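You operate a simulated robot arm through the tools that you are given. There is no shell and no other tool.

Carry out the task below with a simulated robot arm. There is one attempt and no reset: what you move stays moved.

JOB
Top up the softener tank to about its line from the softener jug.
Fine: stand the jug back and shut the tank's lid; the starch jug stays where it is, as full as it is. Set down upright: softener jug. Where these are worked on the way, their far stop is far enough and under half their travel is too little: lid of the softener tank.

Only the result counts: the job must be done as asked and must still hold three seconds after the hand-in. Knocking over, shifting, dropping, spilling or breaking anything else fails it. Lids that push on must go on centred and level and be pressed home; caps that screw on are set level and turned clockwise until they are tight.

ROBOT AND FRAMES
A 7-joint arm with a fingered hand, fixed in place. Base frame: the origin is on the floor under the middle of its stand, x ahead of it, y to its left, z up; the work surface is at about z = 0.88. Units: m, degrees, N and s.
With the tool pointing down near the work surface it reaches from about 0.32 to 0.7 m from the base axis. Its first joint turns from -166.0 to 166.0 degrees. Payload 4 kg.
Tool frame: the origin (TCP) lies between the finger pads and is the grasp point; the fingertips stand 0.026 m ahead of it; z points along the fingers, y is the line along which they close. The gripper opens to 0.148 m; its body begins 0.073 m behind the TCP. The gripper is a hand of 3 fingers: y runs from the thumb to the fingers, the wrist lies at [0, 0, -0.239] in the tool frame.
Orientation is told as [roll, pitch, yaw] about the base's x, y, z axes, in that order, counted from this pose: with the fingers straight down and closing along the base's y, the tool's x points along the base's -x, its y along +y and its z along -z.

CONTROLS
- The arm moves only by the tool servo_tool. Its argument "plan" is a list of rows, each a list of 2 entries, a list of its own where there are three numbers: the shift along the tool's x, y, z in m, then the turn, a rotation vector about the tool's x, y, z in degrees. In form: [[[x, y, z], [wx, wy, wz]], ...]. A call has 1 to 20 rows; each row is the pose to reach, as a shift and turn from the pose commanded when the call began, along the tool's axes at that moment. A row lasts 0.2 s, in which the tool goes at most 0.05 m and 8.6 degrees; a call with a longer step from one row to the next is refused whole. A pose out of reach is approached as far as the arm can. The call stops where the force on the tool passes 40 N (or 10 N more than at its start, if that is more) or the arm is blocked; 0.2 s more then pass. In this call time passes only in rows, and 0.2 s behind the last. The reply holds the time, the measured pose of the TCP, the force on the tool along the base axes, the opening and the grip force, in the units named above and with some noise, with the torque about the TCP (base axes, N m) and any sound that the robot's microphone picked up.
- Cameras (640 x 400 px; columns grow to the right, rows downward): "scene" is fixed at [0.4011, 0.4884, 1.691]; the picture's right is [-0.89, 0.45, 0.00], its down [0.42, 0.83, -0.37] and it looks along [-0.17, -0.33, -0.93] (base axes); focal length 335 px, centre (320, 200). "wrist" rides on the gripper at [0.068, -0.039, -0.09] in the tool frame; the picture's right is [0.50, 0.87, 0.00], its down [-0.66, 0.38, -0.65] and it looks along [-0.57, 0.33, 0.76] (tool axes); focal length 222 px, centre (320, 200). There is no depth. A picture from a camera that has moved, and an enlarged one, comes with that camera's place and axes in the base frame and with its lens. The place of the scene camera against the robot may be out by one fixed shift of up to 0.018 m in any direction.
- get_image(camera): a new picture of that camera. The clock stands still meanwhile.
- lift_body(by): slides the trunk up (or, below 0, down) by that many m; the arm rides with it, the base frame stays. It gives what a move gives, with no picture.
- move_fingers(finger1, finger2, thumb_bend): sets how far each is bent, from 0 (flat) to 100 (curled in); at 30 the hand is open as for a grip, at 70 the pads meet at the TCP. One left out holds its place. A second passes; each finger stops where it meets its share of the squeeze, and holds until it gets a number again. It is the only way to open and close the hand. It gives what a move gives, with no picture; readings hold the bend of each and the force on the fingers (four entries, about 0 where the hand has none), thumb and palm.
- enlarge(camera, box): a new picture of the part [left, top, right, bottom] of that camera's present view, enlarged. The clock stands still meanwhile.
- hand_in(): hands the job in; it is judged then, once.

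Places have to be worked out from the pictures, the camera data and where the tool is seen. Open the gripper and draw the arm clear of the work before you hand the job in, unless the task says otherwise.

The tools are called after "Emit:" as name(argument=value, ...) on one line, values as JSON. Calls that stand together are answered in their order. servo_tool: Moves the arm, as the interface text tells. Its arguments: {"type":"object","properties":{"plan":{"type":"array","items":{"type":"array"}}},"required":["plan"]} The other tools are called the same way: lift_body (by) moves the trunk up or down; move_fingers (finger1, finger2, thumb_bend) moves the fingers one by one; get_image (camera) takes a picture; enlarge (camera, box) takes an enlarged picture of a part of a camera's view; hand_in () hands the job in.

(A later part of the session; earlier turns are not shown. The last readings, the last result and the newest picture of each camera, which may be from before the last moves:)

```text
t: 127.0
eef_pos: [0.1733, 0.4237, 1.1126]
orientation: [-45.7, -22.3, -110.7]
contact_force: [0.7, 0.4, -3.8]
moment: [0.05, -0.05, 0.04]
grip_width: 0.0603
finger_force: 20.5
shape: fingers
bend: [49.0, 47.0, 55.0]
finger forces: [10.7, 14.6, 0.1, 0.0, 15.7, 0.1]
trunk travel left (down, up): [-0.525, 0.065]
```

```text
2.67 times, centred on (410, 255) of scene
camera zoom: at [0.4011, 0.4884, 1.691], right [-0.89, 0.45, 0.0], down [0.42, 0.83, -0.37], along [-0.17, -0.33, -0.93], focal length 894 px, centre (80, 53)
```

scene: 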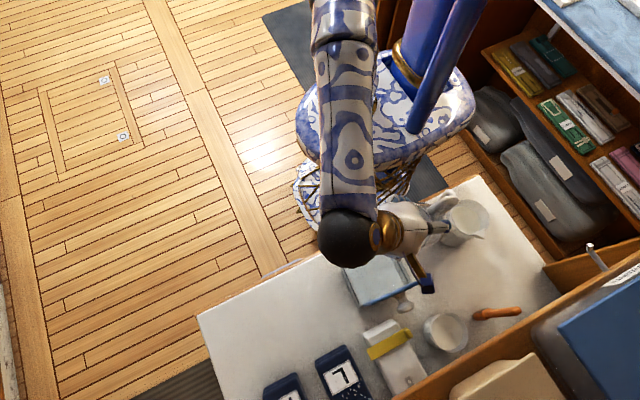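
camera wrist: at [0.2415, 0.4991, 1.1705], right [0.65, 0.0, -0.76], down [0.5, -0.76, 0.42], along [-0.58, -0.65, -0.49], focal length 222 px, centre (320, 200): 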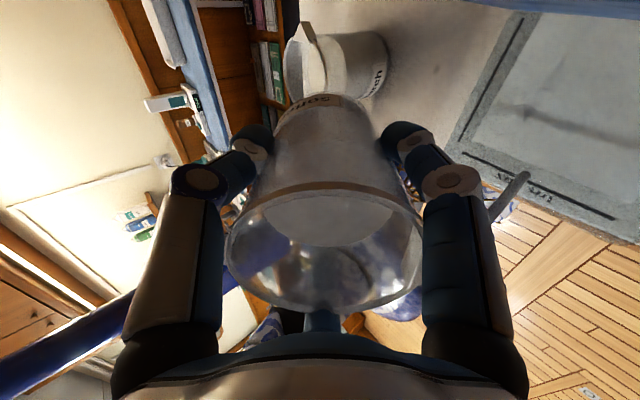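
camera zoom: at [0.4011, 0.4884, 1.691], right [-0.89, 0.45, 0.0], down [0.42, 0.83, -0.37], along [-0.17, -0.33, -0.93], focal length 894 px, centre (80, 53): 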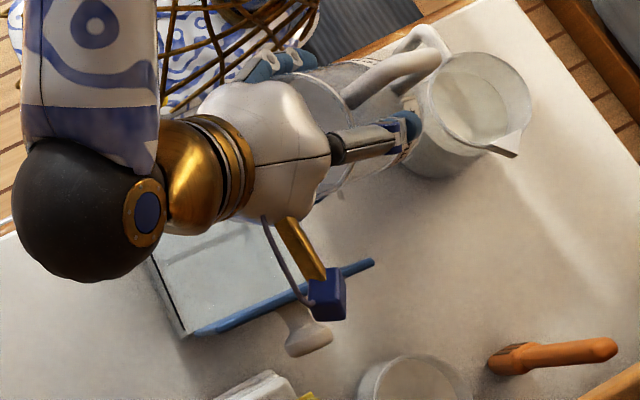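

A thin stream is already falling from the spout, on a line that lands inside the tank. I hold here for about a second and check the level and weight.

Emit:
servo_tool(plan=[[[0, 0, 0], [0, 0, 0]], [[0, 0, 0], [0, 0, 0]], [[0, 0, 0], [0, 0, 0]]])

Emit:
get_image(camera="wrist")

Emit:
enlarge(camera="wrist", box=[420, 0, 640, 260])

Emit:
enlarge(camera="scene", box=[330, 230, 430, 310])

```text
t: 127.8
eef_pos: [0.1732, 0.4216, 1.1122]
orientation: [-45.7, -22.3, -110.7]
contact_force: [0.0, -0.1, -3.5]
moment: [0.0, -0.05, 0.0]
grip_width: 0.0599
finger_force: 20.5
shape: fingers
bend: [49.0, 47.0, 55.0]
finger forces: [10.7, 14.6, 0.0, 0.0, 15.8, 0.0]
trunk travel left (down, up): [-0.525, 0.065]
```

```text
taken
camera wrist: at [0.2415, 0.4992, 1.1706], right [0.65, 0.0, -0.76], down [0.5, -0.76, 0.42], along [-0.58, -0.65, -0.49], focal length 222 px, centre (320, 200)
```

wrist: 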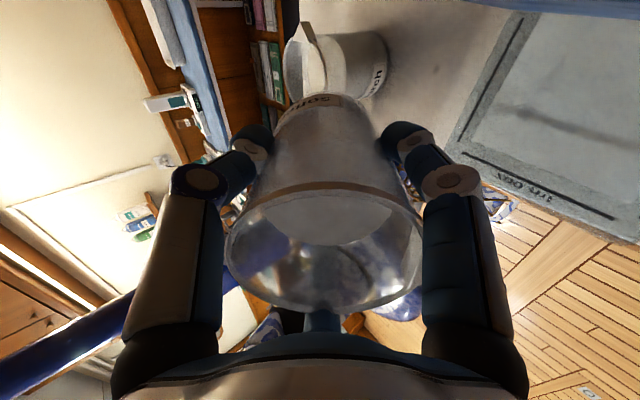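

```text
1.54 times, centred on (530, 130) of wrist
camera zoom: at [0.2415, 0.4992, 1.1706], right [0.65, 0.0, -0.76], down [0.5, -0.76, 0.42], along [-0.58, -0.65, -0.49], focal length 342 px, centre (-3, 308)
```

zoom: 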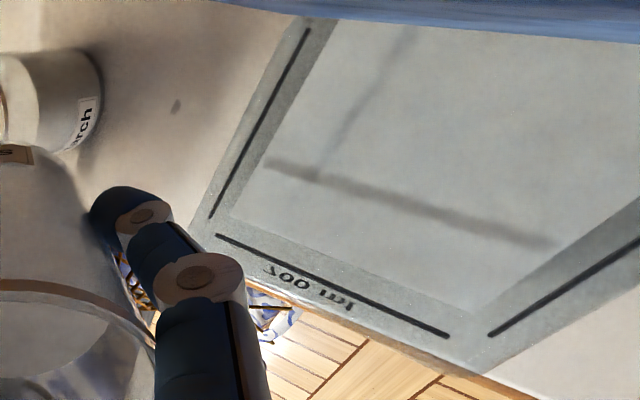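

```text
5.00 times, centred on (380, 270) of scene
camera zoom: at [0.4011, 0.4884, 1.691], right [-0.89, 0.45, 0.0], down [0.42, 0.83, -0.37], along [-0.17, -0.33, -0.93], focal length 1675 px, centre (20, -150)
```

zoom: 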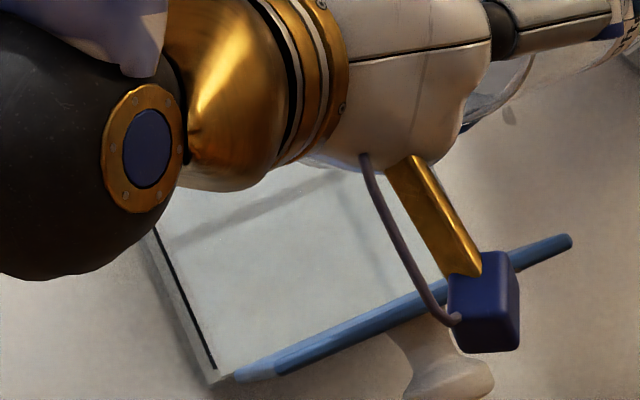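

The flow stopped once the level reached the lip — so the amount poured is controlled by tilt. No spill seen. I tilt further in steps, pivoting about the spout: now to 58°.

Emit:
servo_tool(plan=[[[0.0005, 0.0008, 0.0029], [3.46, -2, 0]], [[0.0008, 0.0014, 0.0058], [6.93, -4, 0]], [[0.0008, 0.0014, 0.0058], [6.93, -4, 0]], [[0.0008, 0.0014, 0.0058], [6.93, -4, 0]]])

Emit:
get_image(camera="wrist")

Emit:
enlarge(camera="wrist", box=[420, 0, 640, 260])

```text
t: 128.8
eef_pos: [0.1702, 0.4218, 1.1077]
orientation: [-54.0, -24.9, -107.3]
contact_force: [-0.6, -0.6, -2.2]
moment: [0.0, -0.04, 0.04]
grip_width: 0.0601
finger_force: 20.6
shape: fingers
bend: [49.0, 47.0, 55.0]
finger forces: [10.6, 14.6, 0.0, 0.1, 15.8, 0.1]
trunk travel left (down, up): [-0.525, 0.065]
```

```text
taken
camera wrist: at [0.2455, 0.4992, 1.155], right [0.53, 0.0, -0.85], down [0.55, -0.76, 0.35], along [-0.64, -0.65, -0.4], focal length 222 px, centre (320, 200)
```

wrist: 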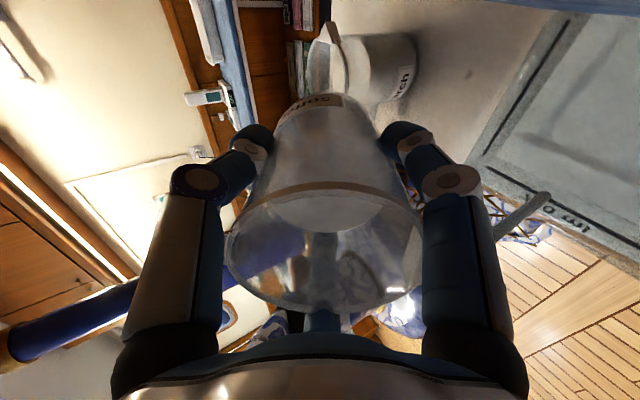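

```text
1.54 times, centred on (530, 130) of wrist
camera zoom: at [0.2455, 0.4992, 1.155], right [0.53, 0.0, -0.85], down [0.55, -0.76, 0.35], along [-0.64, -0.65, -0.4], focal length 342 px, centre (-3, 308)
```

zoom: 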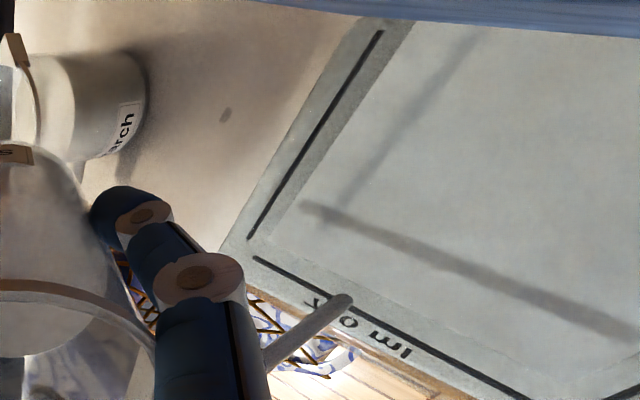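

Stream visible again and the load dropped. Its visible end looks near the rim plane, so I check carefully that it enters the tank and nothing is wet outside.

Emit:
enlarge(camera="wrist", box=[480, 100, 640, 260])

Emit:
enlarge(camera="scene", box=[300, 200, 430, 310])

```text
2.50 times, centred on (560, 180) of wrist
camera zoom: at [0.2455, 0.4992, 1.155], right [0.53, 0.0, -0.85], down [0.55, -0.76, 0.35], along [-0.64, -0.65, -0.4], focal length 555 px, centre (-280, 250)
```

zoom: 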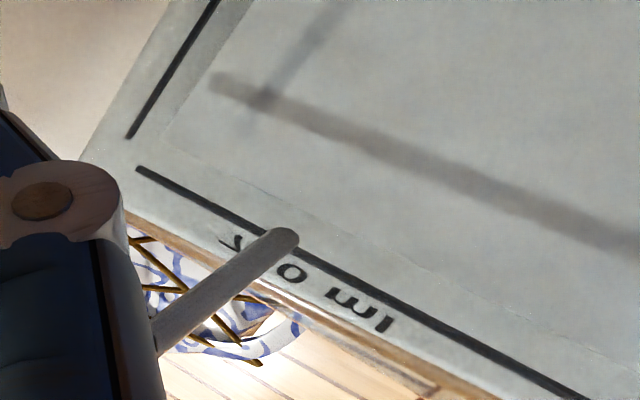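

```text
3.64 times, centred on (365, 255) of scene
camera zoom: at [0.4011, 0.4884, 1.691], right [-0.89, 0.45, 0.0], down [0.42, 0.83, -0.37], along [-0.17, -0.33, -0.93], focal length 1218 px, centre (156, 0)
```

zoom: 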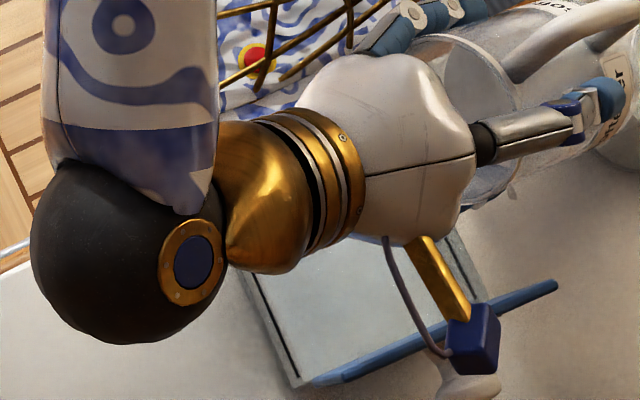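

The stream is at about (0.231, 0.42), inside the tank opening, and the level has risen a little (≈16 mm below the line). I hold until the flow stops, then re-measure.

Emit:
servo_tool(plan=[[[0, 0, 0], [0, 0, 0]], [[0, 0, 0], [0, 0, 0]], [[0, 0, 0], [0, 0, 0]], [[0, 0, 0], [0, 0, 0]], [[0, 0, 0], [0, 0, 0]]])

Emit:
enlarge(camera="wrist", box=[480, 60, 640, 260])

Emit:
enlarge(camera="wrist", box=[210, 90, 450, 320])

```text
t: 130.0
eef_pos: [0.1692, 0.4229, 1.1068]
orientation: [-53.9, -24.9, -107.3]
contact_force: [-0.2, -0.1, -3.2]
moment: [0.03, -0.05, 0.0]
grip_width: 0.0601
finger_force: 20.5
shape: fingers
bend: [49.0, 47.0, 55.0]
finger forces: [10.6, 14.6, 0.0, 0.0, 15.7, 0.1]
trunk travel left (down, up): [-0.525, 0.065]
```

```text
2.00 times, centred on (560, 160) of wrist
camera zoom: at [0.2455, 0.4992, 1.155], right [0.53, 0.0, -0.85], down [0.55, -0.76, 0.35], along [-0.64, -0.65, -0.4], focal length 444 px, centre (-160, 280)
```

zoom: 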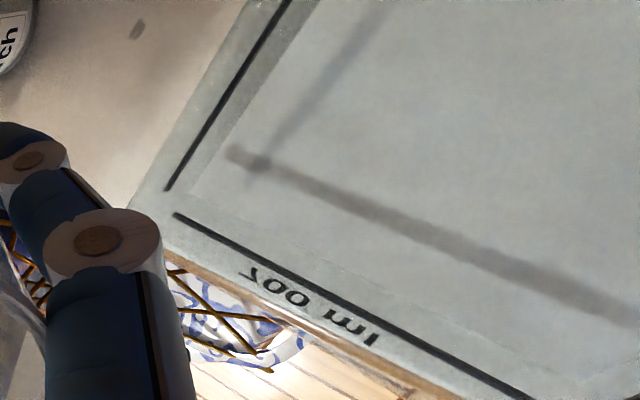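

```text
1.74 times, centred on (330, 205) of wrist
camera zoom: at [0.2455, 0.4992, 1.155], right [0.53, 0.0, -0.85], down [0.55, -0.76, 0.35], along [-0.64, -0.65, -0.4], focal length 386 px, centre (303, 191)
```

zoom: 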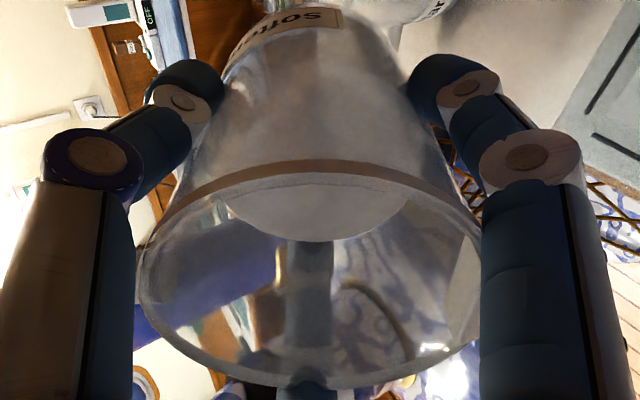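

Level is now ≈13 mm below the line and flow has stopped. I tilt to 66° and let it run.

Emit:
servo_tool(plan=[[[-0.0004, -0.0008, -0.006], [3.46, -2, 0]], [[-0.0009, -0.0015, -0.0119], [6.93, -4, 0]], [[-0.0009, -0.0015, -0.0119], [6.93, -4, 0]], [[-0.0009, -0.0015, -0.0119], [6.93, -4, 0]], [[-0.0009, -0.0015, -0.0119], [6.93, -4, 0]], [[-0.0009, -0.0015, -0.0119], [6.93, -4, 0]]])

Emit:
get_image(camera="wrist")

Emit:
enlarge(camera="wrist", box=[480, 60, 640, 260])

```text
t: 131.4
eef_pos: [0.178, 0.4219, 1.1164]
orientation: [-62.5, -27.1, -103.7]
contact_force: [-0.1, -0.3, -2.8]
moment: [0.02, -0.04, 0.03]
grip_width: 0.06
finger_force: 20.3
shape: fingers
bend: [49.0, 47.0, 55.0]
finger forces: [10.6, 14.7, 0.1, 0.0, 15.9, 0.0]
trunk travel left (down, up): [-0.525, 0.065]
```

```text
taken
camera wrist: at [0.2599, 0.4978, 1.1525], right [0.41, 0.0, -0.91], down [0.59, -0.76, 0.27], along [-0.69, -0.65, -0.31], focal length 222 px, centre (320, 200)
```

wrist: 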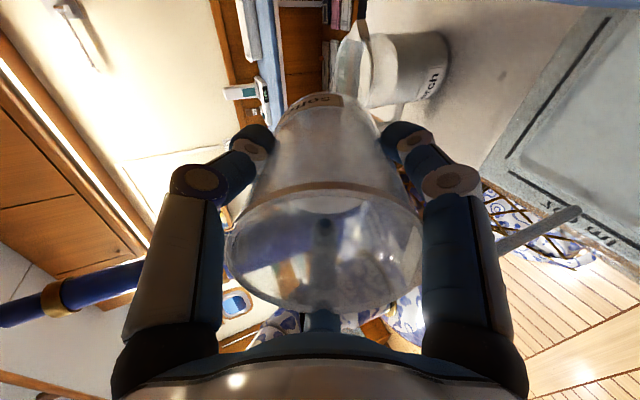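

```text
2.00 times, centred on (560, 160) of wrist
camera zoom: at [0.2599, 0.4978, 1.1525], right [0.41, 0.0, -0.91], down [0.59, -0.76, 0.27], along [-0.69, -0.65, -0.31], focal length 444 px, centre (-160, 280)
```

zoom: 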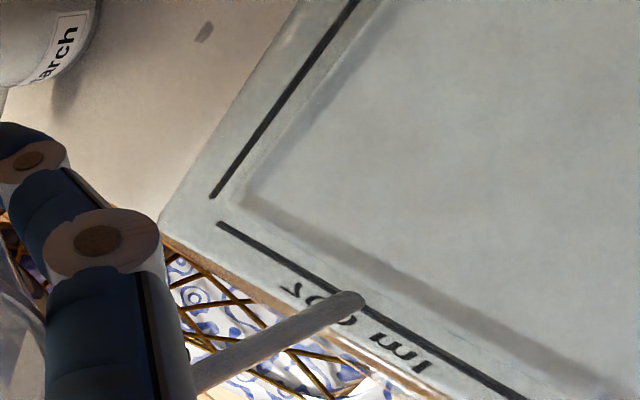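

Flow is still running at 66°. I hold a further second.

Emit:
servo_tool(plan=[[[0, 0, 0], [0, 0, 0]], [[0, 0, 0], [0, 0, 0]], [[0, 0, 0], [0, 0, 0]], [[0, 0, 0], [0, 0, 0]]])

Emit:
enlarge(camera="wrist", box=[480, 60, 640, 260])

Emit:
get_image(camera="scene")

```text
t: 132.4
eef_pos: [0.1778, 0.4214, 1.1158]
orientation: [-62.6, -27.1, -103.6]
contact_force: [-0.1, -0.1, -1.6]
moment: [-0.02, -0.02, -0.01]
grip_width: 0.0601
finger_force: 20.7
shape: fingers
bend: [49.0, 47.0, 55.0]
finger forces: [10.6, 14.6, 0.1, 0.0, 16.0, 0.1]
trunk travel left (down, up): [-0.525, 0.065]
```

```text
2.00 times, centred on (560, 160) of wrist
camera zoom: at [0.2599, 0.4978, 1.1524], right [0.41, 0.0, -0.91], down [0.59, -0.76, 0.27], along [-0.69, -0.65, -0.31], focal length 444 px, centre (-160, 280)
```

zoom: 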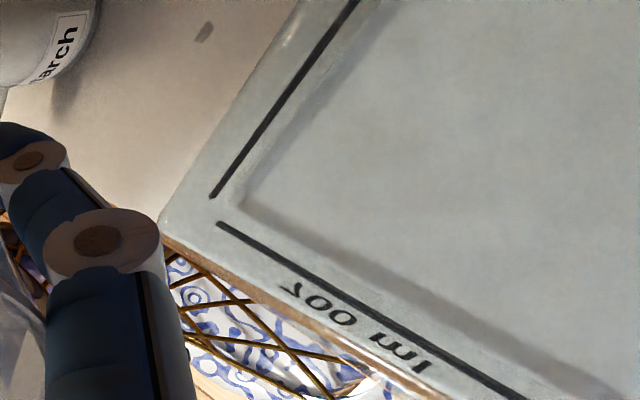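

```text
taken
```

scene: 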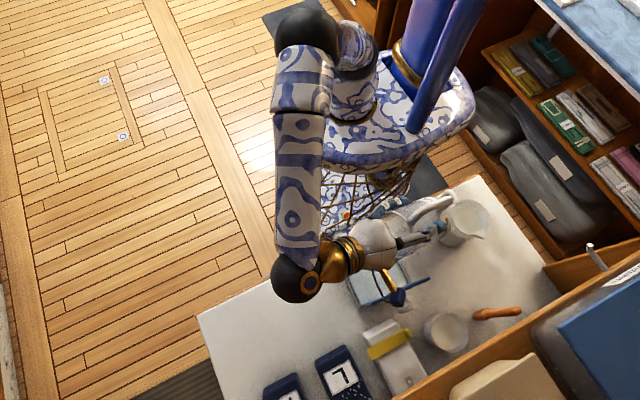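

Flow stopped. I zoom in strongly on the front-left wall to compare the liquid edge with the line.

Emit:
enlarge(camera="wrist", box=[525, 110, 625, 210])

Emit:
enlarge(camera="wrist", box=[560, 0, 640, 120])

Emit:
enlarge(camera="scene", box=[330, 240, 430, 310])

```text
4.00 times, centred on (575, 160) of wrist
camera zoom: at [0.2599, 0.4978, 1.1524], right [0.41, 0.0, -0.91], down [0.59, -0.76, 0.27], along [-0.69, -0.65, -0.31], focal length 888 px, centre (-700, 360)
```

zoom: 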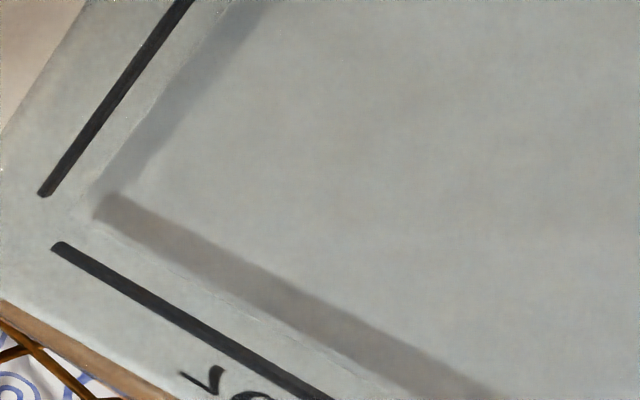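

```text
3.33 times, centred on (600, 60) of wrist
camera zoom: at [0.2599, 0.4978, 1.1524], right [0.41, 0.0, -0.91], down [0.59, -0.76, 0.27], along [-0.69, -0.65, -0.31], focal length 740 px, centre (-613, 667)
```

zoom: 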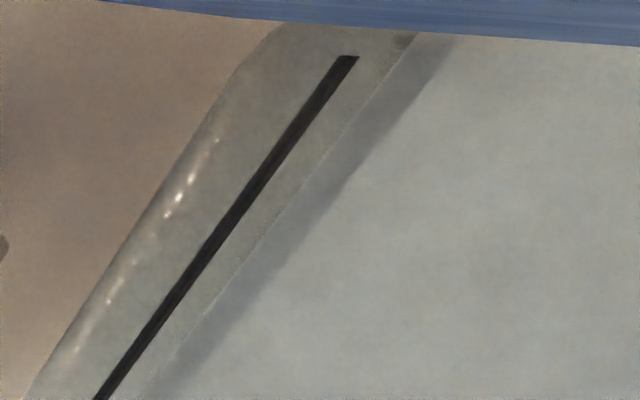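

```text
5.71 times, centred on (380, 275) of scene
camera zoom: at [0.4011, 0.4884, 1.691], right [-0.89, 0.45, 0.0], down [0.42, 0.83, -0.37], along [-0.17, -0.33, -0.93], focal length 1915 px, centre (-23, -229)
```

zoom: 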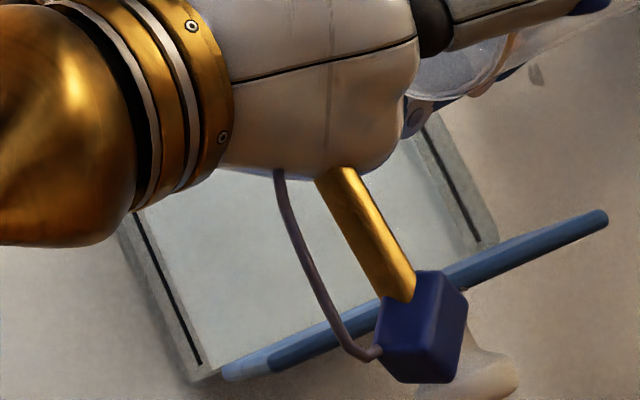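

Estimates put the level ~8–12 mm below the line; roughly 50 ml still in the jug. I tilt on to 73° and let it run.

Emit:
servo_tool(plan=[[[-0.001, -0.0017, -0.0034], [3.03, -1.75, 0]], [[-0.002, -0.0034, -0.0068], [6.06, -3.5, 0]], [[-0.002, -0.0034, -0.0068], [6.06, -3.5, 0]], [[-0.002, -0.0034, -0.0068], [6.06, -3.5, 0]], [[-0.002, -0.0034, -0.0068], [6.06, -3.5, 0]], [[-0.002, -0.0034, -0.0068], [6.06, -3.5, 0]], [[-0.002, -0.0034, -0.0068], [6.06, -3.5, 0]], [[-0.002, -0.0034, -0.0068], [6.06, -3.5, 0]]])

Emit:
get_image(camera="wrist")

Emit:
enlarge(camera="wrist", box=[520, 80, 640, 230])

```text
t: 134.2
eef_pos: [0.1837, 0.4221, 1.1234]
orientation: [-70.3, -28.4, -100.0]
contact_force: [0.3, -1.1, -1.9]
moment: [-0.01, -0.02, -0.01]
grip_width: 0.0599
finger_force: 20.6
shape: fingers
bend: [49.0, 47.0, 55.0]
finger forces: [10.5, 14.6, 0.1, 0.1, 16.1, 0.1]
trunk travel left (down, up): [-0.525, 0.065]
```

```text
taken
camera wrist: at [0.2689, 0.4986, 1.1491], right [0.3, 0.0, -0.96], down [0.62, -0.76, 0.19], along [-0.73, -0.65, -0.22], focal length 222 px, centre (320, 200)
```

wrist: 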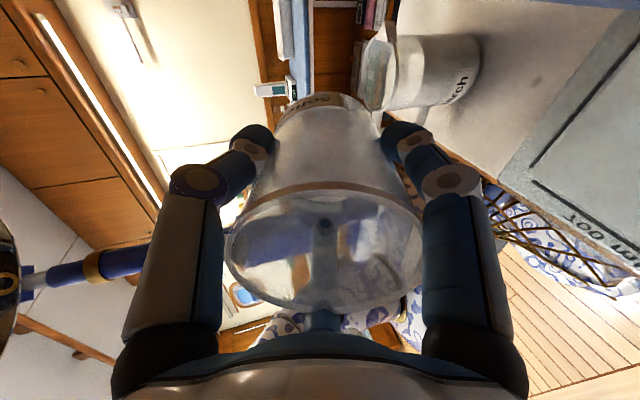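

```text
2.67 times, centred on (580, 155) of wrist
camera zoom: at [0.2689, 0.4986, 1.1491], right [0.3, 0.0, -0.96], down [0.62, -0.76, 0.19], along [-0.73, -0.65, -0.22], focal length 592 px, centre (-373, 320)
```

zoom: 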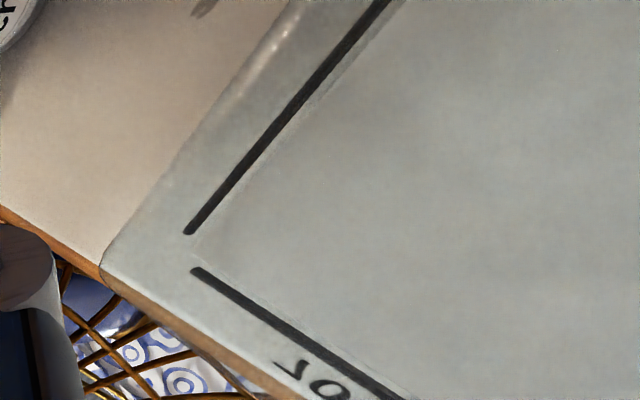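

The liquid edge now looks very close to the line. I zoom in hard on both walls to measure.

Emit:
enlarge(camera="wrist", box=[580, 60, 640, 130])

Emit:
enlarge(camera="wrist", box=[580, 160, 640, 230])

Emit:
enlarge(camera="scene", box=[330, 240, 430, 310])

```text
5.71 times, centred on (610, 95) of wrist
camera zoom: at [0.2689, 0.4986, 1.1491], right [0.3, 0.0, -0.96], down [0.62, -0.76, 0.19], along [-0.73, -0.65, -0.22], focal length 1269 px, centre (-1337, 800)
```

zoom: 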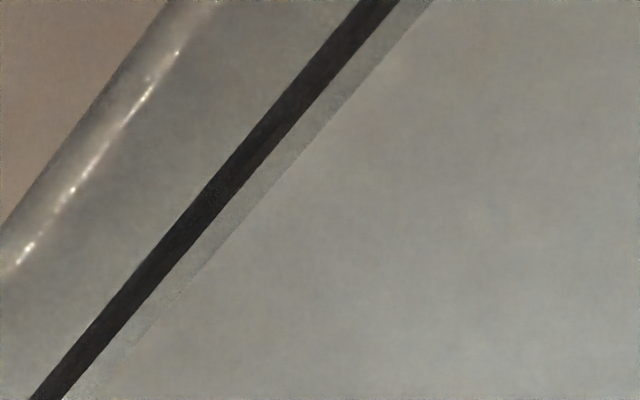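

```text
5.71 times, centred on (610, 195) of wrist
camera zoom: at [0.2689, 0.4986, 1.1491], right [0.3, 0.0, -0.96], down [0.62, -0.76, 0.19], along [-0.73, -0.65, -0.22], focal length 1269 px, centre (-1337, 229)
```

zoom: 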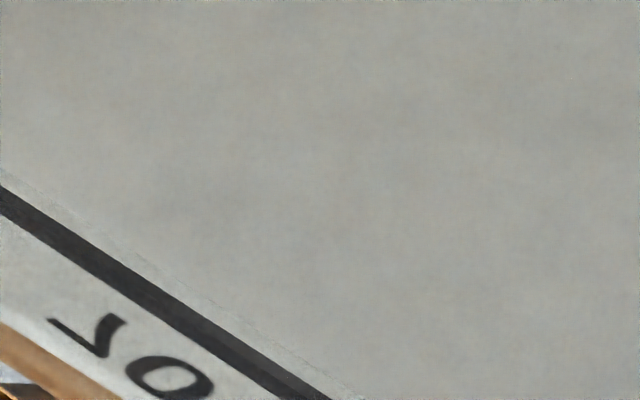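

```text
5.71 times, centred on (380, 275) of scene
camera zoom: at [0.4011, 0.4884, 1.691], right [-0.89, 0.45, 0.0], down [0.42, 0.83, -0.37], along [-0.17, -0.33, -0.93], focal length 1915 px, centre (-23, -229)
```

zoom: 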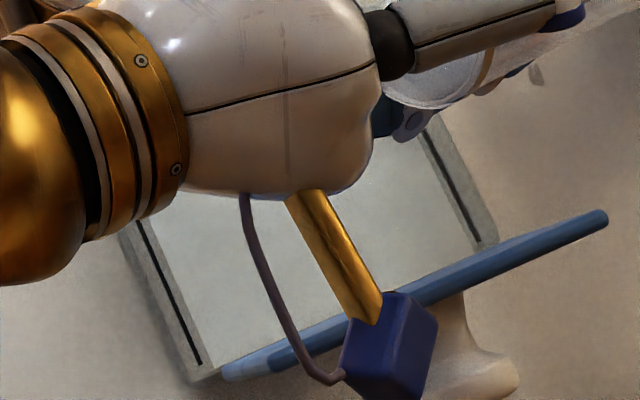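

Front and left wall readings bracket the line (about −1 to +2 mm), and the weight dropped ~2.3 N (≈230 ml), which matches the deficit. I stop pouring and bring the jug upright over the tank.

Emit:
servo_tool(plan=[[[-0.0023, -0.004, -0.001], [-6.3, 3.65, 0]], [[-0.0046, -0.008, -0.002], [-12.6, 7.3, 0]], [[-0.0069, -0.012, -0.003], [-19, 10.95, 0]], [[-0.0092, -0.016, -0.004], [-25.3, 14.6, 0]], [[-0.0115, -0.02, -0.005], [-31.6, 18.25, 0]], [[-0.0139, -0.024, -0.006], [-37.9, 21.9, 0]], [[-0.0162, -0.028, -0.007], [-44.2, 25.55, 0]], [[-0.0185, -0.032, -0.008], [-50.6, 29.2, 0]], [[-0.0208, -0.036, -0.009], [-56.9, 32.85, 0]], [[-0.0231, -0.0399, -0.0099], [-63.2, 36.5, 0]]])

Emit:
get_image(camera="wrist")

Emit:
get_image(camera="scene")

```text
t: 136.4
eef_pos: [0.1781, 0.4211, 1.1694]
orientation: [0.3, 0.3, -120.3]
contact_force: [-0.2, -0.6, -2.0]
moment: [0.01, 0.02, 0.0]
grip_width: 0.0603
finger_force: 20.0
shape: fingers
bend: [49.0, 47.0, 55.0]
finger forces: [10.1, 14.1, 0.1, 0.0, 16.1, 0.0]
trunk travel left (down, up): [-0.525, 0.065]
```

```text
taken
camera wrist: at [0.1775, 0.4984, 1.2588], right [1.0, 0.0, 0.01], down [-0.01, -0.76, 0.65], along [0.0, -0.65, -0.76], focal length 222 px, centre (320, 200)
```

wrist: 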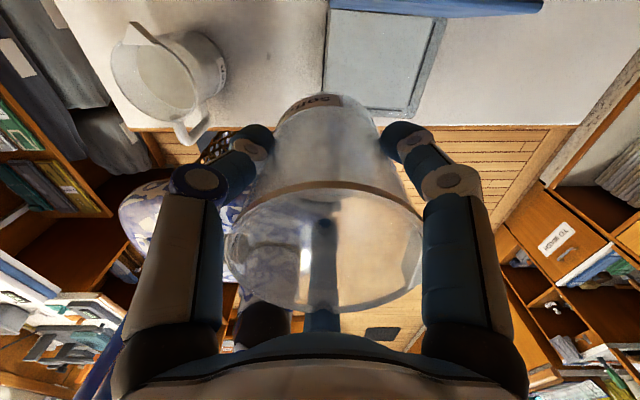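

```text
taken
```

scene: 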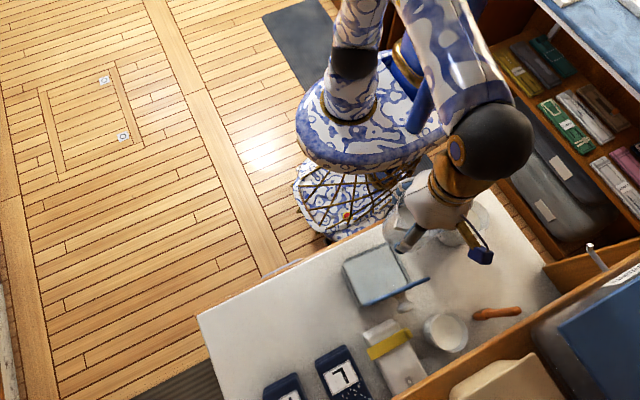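

Jug upright again (2.0 N). I enlarge the tank in the scene view and wrist view to re-check the level and the surroundings for drips.

Emit:
enlarge(camera="scene", box=[320, 230, 440, 320])

Emit:
enlarge(camera="wrist", box=[310, 0, 460, 130])

Emit:
enlarge(camera="wrist", box=[210, 90, 450, 320])

```text
4.44 times, centred on (380, 275) of scene
camera zoom: at [0.4011, 0.4884, 1.691], right [-0.89, 0.45, 0.0], down [0.42, 0.83, -0.37], along [-0.17, -0.33, -0.93], focal length 1489 px, centre (53, -133)
```

zoom: 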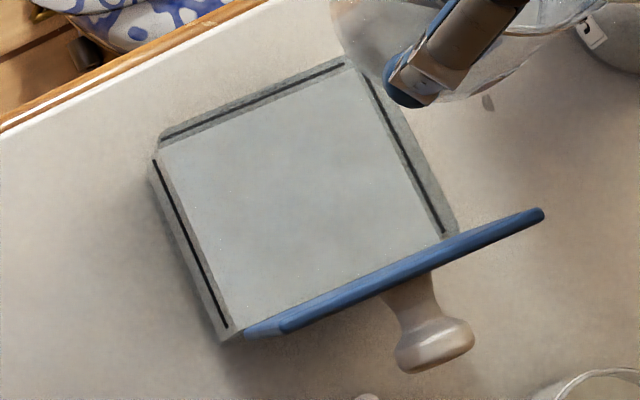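

```text
3.08 times, centred on (385, 65) of wrist
camera zoom: at [0.1775, 0.4984, 1.2588], right [1.0, 0.0, 0.01], down [-0.01, -0.76, 0.65], along [0.0, -0.65, -0.76], focal length 684 px, centre (120, 615)
```

zoom: 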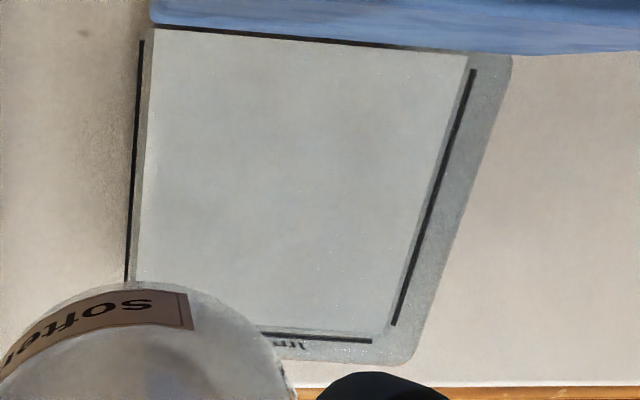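

```text
1.74 times, centred on (330, 205) of wrist
camera zoom: at [0.1775, 0.4984, 1.2588], right [1.0, 0.0, 0.01], down [-0.01, -0.76, 0.65], along [0.0, -0.65, -0.76], focal length 386 px, centre (303, 191)
```

zoom: 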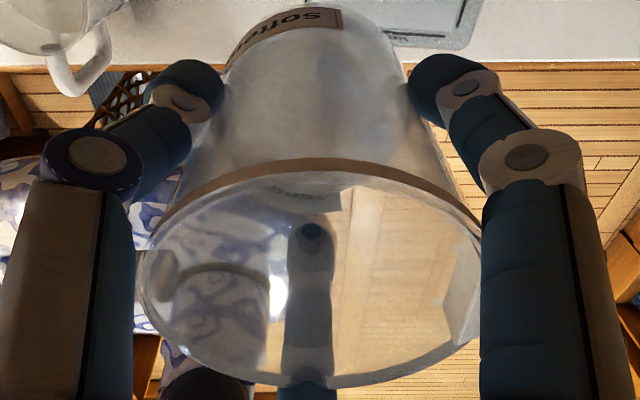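

Liquid edge now sits right by the line on all visible walls, and the jug is practically empty; no drips visible. I carry the jug back to the hand-over point.

Emit:
servo_tool(plan=[[[0.0045, 0.02, 0], [0, 0, 0]], [[0.009, 0.04, 0], [0, 0, 0]], [[0.0133, 0.06, 0], [0, 0, 0]], [[0.0178, 0.08, 0], [0, 0, 0]], [[0.0222, 0.1, 0], [0, 0, 0]], [[0.0266, 0.12, 0], [0, 0, 0]], [[0.031, 0.14, 0.005], [0, 0, 0]], [[0.0355, 0.16, 0.012], [0, 0, 0]], [[0.04, 0.18, 0.02], [0, 0, 0]], [[0.0443, 0.2, 0.028], [0, 0, 0]], [[0.0488, 0.22, 0.036], [0, 0, 0]], [[0.053, 0.24, 0.044], [0, 0, 0]], [[0.0565, 0.2554, 0.049], [0, 0, 0]]])

Emit:
servo_tool(plan=[[[0, 0, 0], [0, 0, -8]], [[0, 0, 0], [0, 0, -16]], [[0, 0, 0], [0, 0, -24]], [[0, 0, 0], [0, 0, -32]], [[0, 0, 0], [0, 0, -40]], [[0, 0, 0], [0, 0, -48]], [[0, 0, 0], [0, 0, -56]], [[0, 0, 0], [0, 0, -64]], [[0, 0, 0], [0, 0, -72]], [[0, 0, 0], [0, 0, -80]], [[0, 0, 0], [0, 0, -88]]])

Emit:
get_image(camera="wrist")

Emit:
get_image(camera="scene")

```text
t: 139.2
eef_pos: [0.4287, 0.3406, 1.1219]
orientation: [0.2, 0.1, -120.2]
contact_force: [-0.6, -0.4, -0.4]
moment: [0.03, 0.0, -0.01]
grip_width: 0.0598
finger_force: 20.1
shape: fingers
bend: [49.0, 47.0, 55.0]
finger forces: [10.0, 13.8, 0.0, 0.1, 16.0, 0.0]
trunk travel left (down, up): [-0.525, 0.065]
```

```text
t: 141.6
eef_pos: [0.4286, 0.3404, 1.1213]
orientation: [0.0, -0.1, -32.1]
contact_force: [-0.1, -0.2, -1.1]
moment: [0.0, 0.03, -0.01]
grip_width: 0.0598
finger_force: 20.1
shape: fingers
bend: [49.0, 47.0, 55.0]
finger forces: [10.2, 13.9, 0.1, 0.0, 15.9, 0.1]
trunk travel left (down, up): [-0.525, 0.065]
```

```text
taken
camera wrist: at [0.3497, 0.3436, 1.2112], right [0.04, 1.0, 0.0], down [0.75, -0.03, 0.66], along [0.66, -0.02, -0.75], focal length 222 px, centre (320, 200)
```

wrist: 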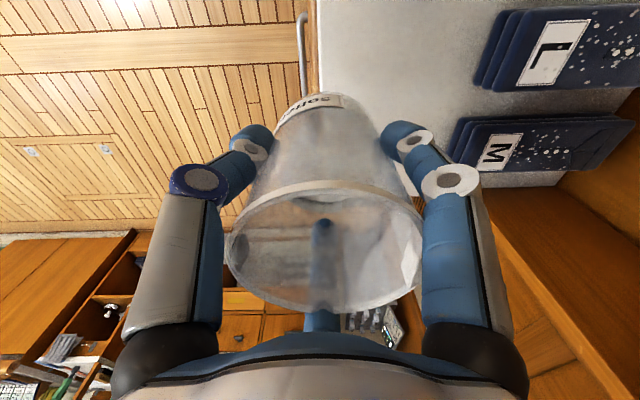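

```text
taken
```

scene: 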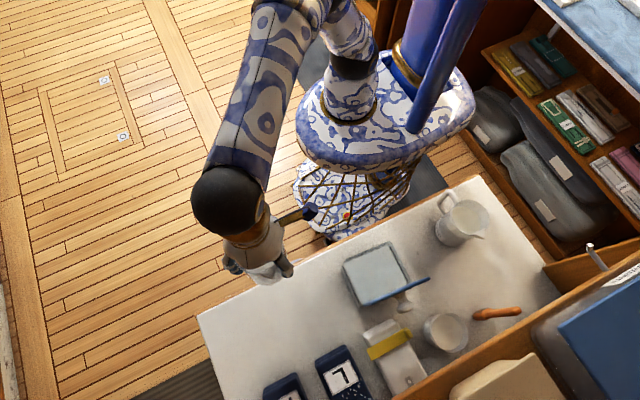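

I return the jug along the reverse path to just above its place on the table.

Emit:
servo_tool(plan=[[[0, 0.0133, 0.01], [0, 0, 0]], [[0, 0.0283, 0.023], [0, 0, 0]], [[-0.0005, 0.0433, 0.037], [0, 0, 0]], [[-0.001, 0.0583, 0.053], [0, 0, 0]], [[-0.0015, 0.0733, 0.07], [0, 0, 0]], [[-0.002, 0.0883, 0.087], [0, 0, 0]], [[-0.0025, 0.1033, 0.105], [0, 0, 0]], [[-0.003, 0.1153, 0.125], [0, 0, 0]], [[-0.003, 0.1217, 0.146], [0, 0, 0]]])

Emit:
get_image(camera="wrist")

Emit:
get_image(camera="scene")

```text
t: 143.6
eef_pos: [0.4977, 0.4418, 0.9762]
orientation: [0.1, -0.2, -32.1]
contact_force: [0.5, -0.6, -1.3]
moment: [-0.01, 0.01, 0.0]
grip_width: 0.0598
finger_force: 20.2
shape: fingers
bend: [49.0, 47.0, 55.0]
finger forces: [10.3, 13.8, 0.0, 0.1, 15.7, 0.0]
trunk travel left (down, up): [-0.525, 0.065]
```

```text
taken
camera wrist: at [0.4192, 0.4453, 1.0655], right [0.04, 1.0, 0.0], down [0.75, -0.03, 0.66], along [0.66, -0.03, -0.75], focal length 222 px, centre (320, 200)
```

wrist: 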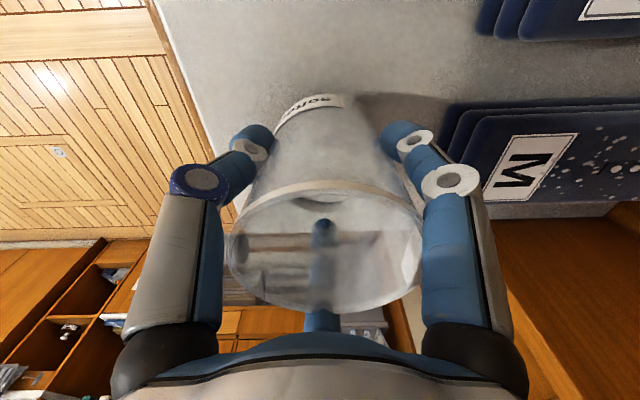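

```text
taken
```

scene: 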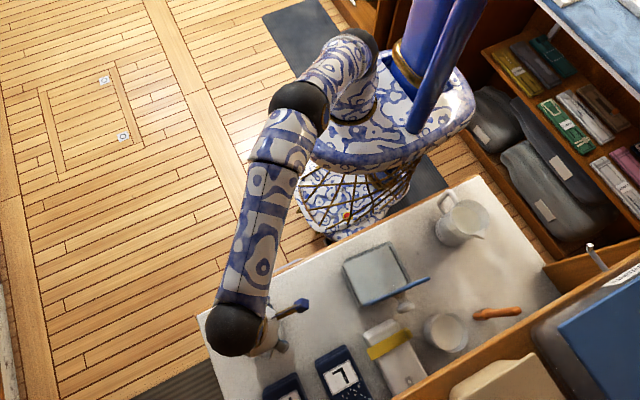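

Before releasing, I compare the tank in the fixed scene camera with the same crop I took before pouring.

Emit:
enlarge(camera="scene", box=[320, 225, 450, 325])

Emit:
enlarge(camera="scene", box=[340, 240, 410, 290])

```text
4.00 times, centred on (385, 275) of scene
camera zoom: at [0.4011, 0.4884, 1.691], right [-0.89, 0.45, 0.0], down [0.42, 0.83, -0.37], along [-0.17, -0.33, -0.93], focal length 1340 px, centre (60, -100)
```

zoom: 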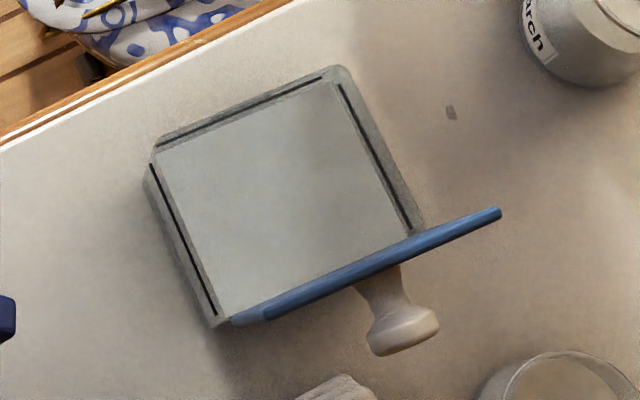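

```text
8.00 times, centred on (375, 265) of scene
camera zoom: at [0.4011, 0.4884, 1.691], right [-0.89, 0.45, 0.0], down [0.42, 0.83, -0.37], along [-0.17, -0.33, -0.93], focal length 2681 px, centre (-120, -320)
```

zoom: 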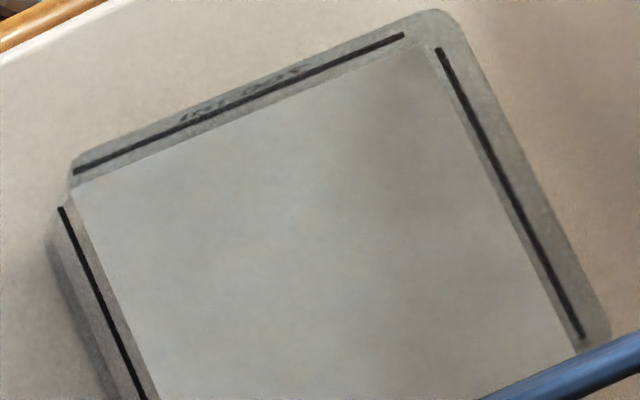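

This steep view isn't sensitive enough, so I'll do a level front view after setting the jug down. I lower the jug to the table now.

Emit:
servo_tool(plan=[[[0, 0, 0.008], [0, 0, 0]], [[0, 0, 0.016], [0, 0, 0]]])

Emit:
servo_tool(plan=[[[0, 0, 0.003], [0, 0, 0]]])

Emit:
servo_tool(plan=[[[0, 0, 0.0015], [0, 0, 0]]])

```text
t: 144.2
eef_pos: [0.4962, 0.4418, 0.9582]
orientation: [0.1, -0.2, -32.3]
contact_force: [0.2, 0.2, -1.7]
moment: [-0.02, 0.0, -0.04]
grip_width: 0.0597
finger_force: 20.2
shape: fingers
bend: [49.0, 47.0, 55.0]
finger forces: [10.2, 13.8, 0.0, 0.1, 15.9, 0.0]
trunk travel left (down, up): [-0.525, 0.065]
```

```text
t: 144.6
eef_pos: [0.4968, 0.4404, 0.9592]
orientation: [0.2, -0.1, -32.4]
contact_force: [0.2, 0.2, 6.3]
moment: [-0.1, 0.11, 0.04]
grip_width: 0.0596
finger_force: 21.0
shape: fingers
bend: [49.0, 47.0, 56.0]
finger forces: [10.4, 15.1, 0.0, 0.0, 16.5, 0.0]
trunk travel left (down, up): [-0.525, 0.065]
```

```text
t: 145.0
eef_pos: [0.4979, 0.4425, 0.9572]
orientation: [0.3, -0.2, -32.2]
contact_force: [0.6, -0.4, 13.7]
moment: [-0.27, 0.35, -0.01]
grip_width: 0.0595
finger_force: 22.2
shape: fingers
bend: [49.0, 47.0, 56.0]
finger forces: [10.5, 17.2, 0.0, 0.0, 17.7, 0.0]
trunk travel left (down, up): [-0.525, 0.065]
```

Jug is on the table (firm contact). I ease off 3 mm and release the fingers gradually.

Emit:
servo_tool(plan=[[[0, 0, -0.0035], [0, 0, 0]]])

Emit:
move_fingers(finger1=51, finger2=49, thumb_bend=56)

Emit:
move_fingers(finger1=46, finger2=45, thumb_bend=48)

Emit:
move_fingers(finger1=37, finger2=38, thumb_bend=37)

Emit:
get_image(camera="wrist")

```text
t: 145.4
eef_pos: [0.4968, 0.4427, 0.9574]
orientation: [0.1, -0.1, -32.3]
contact_force: [-0.5, -0.8, -1.1]
moment: [-0.02, -0.01, -0.04]
grip_width: 0.0596
finger_force: 20.7
shape: fingers
bend: [49.0, 47.0, 56.0]
finger forces: [10.2, 14.0, 0.0, 0.0, 16.4, 0.0]
trunk travel left (down, up): [-0.525, 0.065]
```

```text
t: 146.4
eef_pos: [0.4972, 0.4423, 0.9587]
orientation: [0.1, -0.2, -32.3]
contact_force: [0.5, 0.3, -1.7]
moment: [0.01, 0.02, -0.03]
grip_width: 0.0606
finger_force: 4.9
shape: fingers
bend: [49.0, 46.0, 53.0]
finger forces: [1.6, 3.8, 0.0, 0.1, 4.7, 0.1]
trunk travel left (down, up): [-0.525, 0.065]
```

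```text
t: 147.4
eef_pos: [0.4977, 0.4425, 0.9583]
orientation: [0.1, -0.2, -32.1]
contact_force: [0.7, -1.1, -0.3]
moment: [-0.02, 0.0, 0.01]
grip_width: 0.0714
finger_force: 0.6
shape: fingers
bend: [46.0, 45.0, 48.0]
finger forces: [0.1, 0.6, 0.0, 0.0, 0.0, 0.0]
trunk travel left (down, up): [-0.525, 0.065]
```

```text
t: 148.4
eef_pos: [0.4976, 0.4415, 0.9592]
orientation: [0.1, -0.2, -32.2]
contact_force: [0.0, -0.3, 0.1]
moment: [0.02, -0.01, -0.01]
grip_width: 0.1043
finger_force: 0.0
shape: fingers
bend: [37.0, 38.0, 37.0]
finger forces: [0.0, 0.0, 0.1, 0.1, 0.0, 0.0]
trunk travel left (down, up): [-0.525, 0.065]
```

```text
taken
camera wrist: at [0.4179, 0.4447, 1.0482], right [0.04, 1.0, 0.0], down [0.75, -0.03, 0.66], along [0.66, -0.03, -0.75], focal length 222 px, centre (320, 200)
```

wrist: 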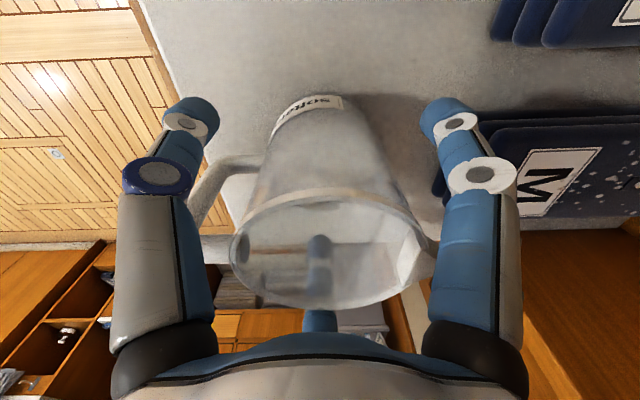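

Jug stands free, upright. I rise straight up off it, then pull back.

Emit:
servo_tool(plan=[[[0, 0, -0.02], [0, 0, 0]], [[0, 0, -0.04], [0, 0, 0]], [[0, 0, -0.06], [0, 0, 0]], [[0, 0, -0.078], [0, 0, 0]], [[0, -0.03, -0.1], [0, 0, 0]], [[0, -0.07, -0.12], [0, 0, 0]], [[0, -0.11, -0.14], [0, 0, 0]]])

Emit:
get_image(camera="wrist")

Emit:
get_image(camera="scene")

```text
t: 150.0
eef_pos: [0.4332, 0.3504, 1.0975]
orientation: [0.3, -0.3, -32.2]
contact_force: [-1.0, 0.2, -0.4]
moment: [-0.02, 0.02, 0.03]
grip_width: 0.1042
finger_force: 0.1
shape: fingers
bend: [37.0, 38.0, 37.0]
finger forces: [0.0, 0.1, 0.1, 0.0, 0.0, 0.1]
trunk travel left (down, up): [-0.525, 0.065]
```

```text
taken
camera wrist: at [0.3551, 0.3523, 1.1873], right [0.04, 1.0, 0.0], down [0.75, -0.03, 0.66], along [0.66, -0.03, -0.75], focal length 222 px, centre (320, 200)
```

wrist: 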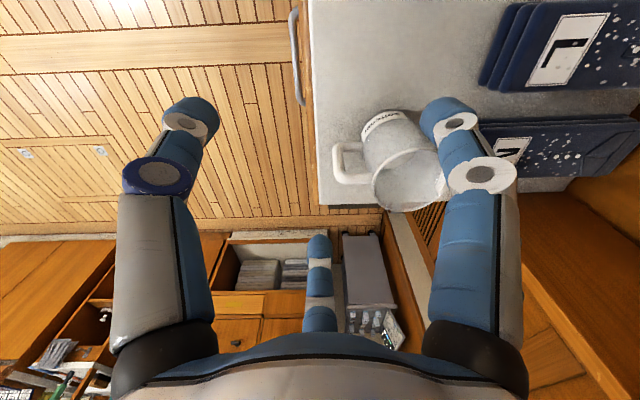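

```text
taken
```

scene: 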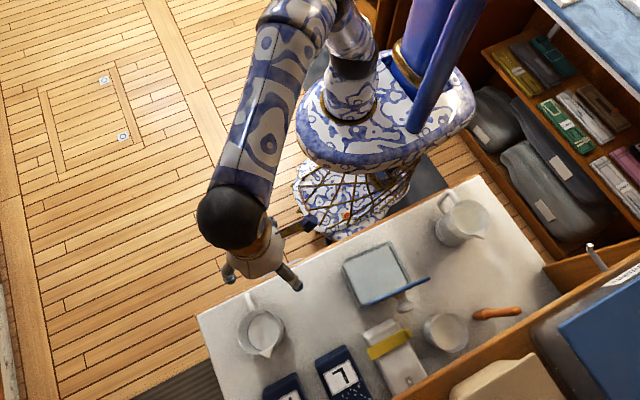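

Jug is back standing upright in its place. Now I reorient for a level front view of the tank to verify the fill.

Emit:
servo_tool(plan=[[[-0.0082, -0.0255, 0], [0, 0, 7.6]], [[-0.0164, -0.0511, 0], [0, 0, 15.2]], [[-0.0245, -0.0766, 0], [0, 0, 22.8]], [[-0.0327, -0.1022, 0], [0, 0, 30.4]], [[-0.0409, -0.1277, 0], [0, 0, 38]]])

Emit:
servo_tool(plan=[[[-0.0004, -0.0037, 0.01], [0, 8.3, 0]], [[-0.0008, -0.0074, 0.02], [0, 16.6, 0]], [[-0.0013, -0.0111, 0.03], [0, 25, 0]], [[-0.0017, -0.0148, 0.04], [0, 33.3, 0]], [[-0.0021, -0.0185, 0.05], [0, 41.6, 0]], [[-0.0025, -0.0222, 0.06], [0, 50, 0]], [[-0.003, -0.0259, 0.07], [0, 58.3, 0]], [[-0.0034, -0.0296, 0.08], [0, 66.6, 0]], [[-0.0038, -0.0333, 0.09], [0, 75, 0]], [[-0.0042, -0.037, 0.1], [0, 83.3, 0]], [[-0.0047, -0.0407, 0.11], [0, 91.6, 0]], [[-0.0051, -0.0444, 0.12], [0, 100, 0]]])

Emit:
get_image(camera="wrist")

```text
t: 151.2
eef_pos: [0.4053, 0.221, 1.0988]
orientation: [0.4, 0.0, -70.4]
contact_force: [0.1, 0.1, 0.4]
moment: [0.0, 0.01, 0.04]
grip_width: 0.1046
finger_force: 0.0
shape: fingers
bend: [37.0, 38.0, 37.0]
finger forces: [0.1, 0.0, 0.0, 0.0, 0.1, 0.0]
trunk travel left (down, up): [-0.525, 0.065]
```

```text
t: 153.8
eef_pos: [0.3638, 0.1995, 0.9794]
orientation: [178.7, 79.9, 108.4]
contact_force: [-0.1, -1.1, 0.2]
moment: [0.02, 0.02, 0.04]
grip_width: 0.1048
finger_force: 0.1
shape: fingers
bend: [37.0, 38.0, 37.0]
finger forces: [0.1, 0.0, 0.0, 0.1, 0.0, 0.0]
trunk travel left (down, up): [-0.525, 0.065]
```

```text
taken
camera wrist: at [0.3593, 0.0914, 1.0283], right [0.84, 0.21, 0.5], down [0.54, -0.37, -0.76], along [0.02, 0.91, -0.42], focal length 222 px, centre (320, 200)
```

wrist: 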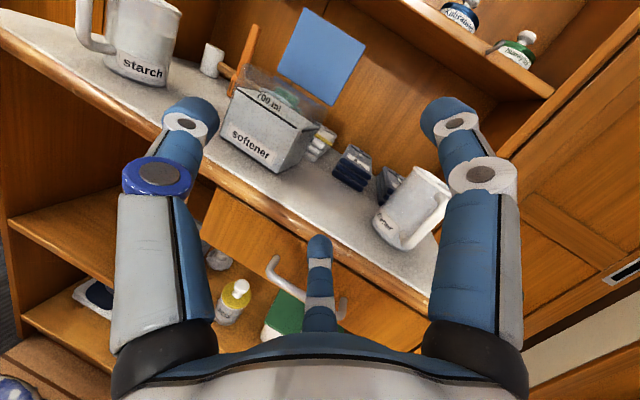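

Emit:
enlarge(camera="wrist", box=[210, 60, 340, 180])

Emit:
enlarge(camera="wrist", box=[230, 75, 310, 145])

```text
3.33 times, centred on (275, 120) of wrist
camera zoom: at [0.3593, 0.0914, 1.0283], right [0.84, 0.21, 0.5], down [0.54, -0.37, -0.76], along [0.02, 0.91, -0.42], focal length 740 px, centre (470, 467)
```

zoom: 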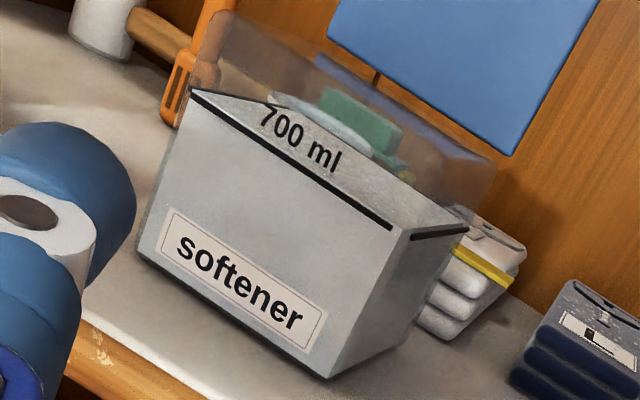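

```text
5.71 times, centred on (270, 110) of wrist
camera zoom: at [0.3593, 0.0914, 1.0283], right [0.84, 0.21, 0.5], down [0.54, -0.37, -0.76], along [0.02, 0.91, -0.42], focal length 1269 px, centre (606, 714)
```

zoom: 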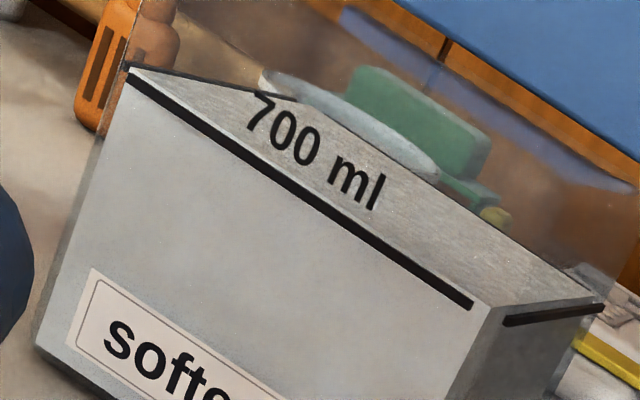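

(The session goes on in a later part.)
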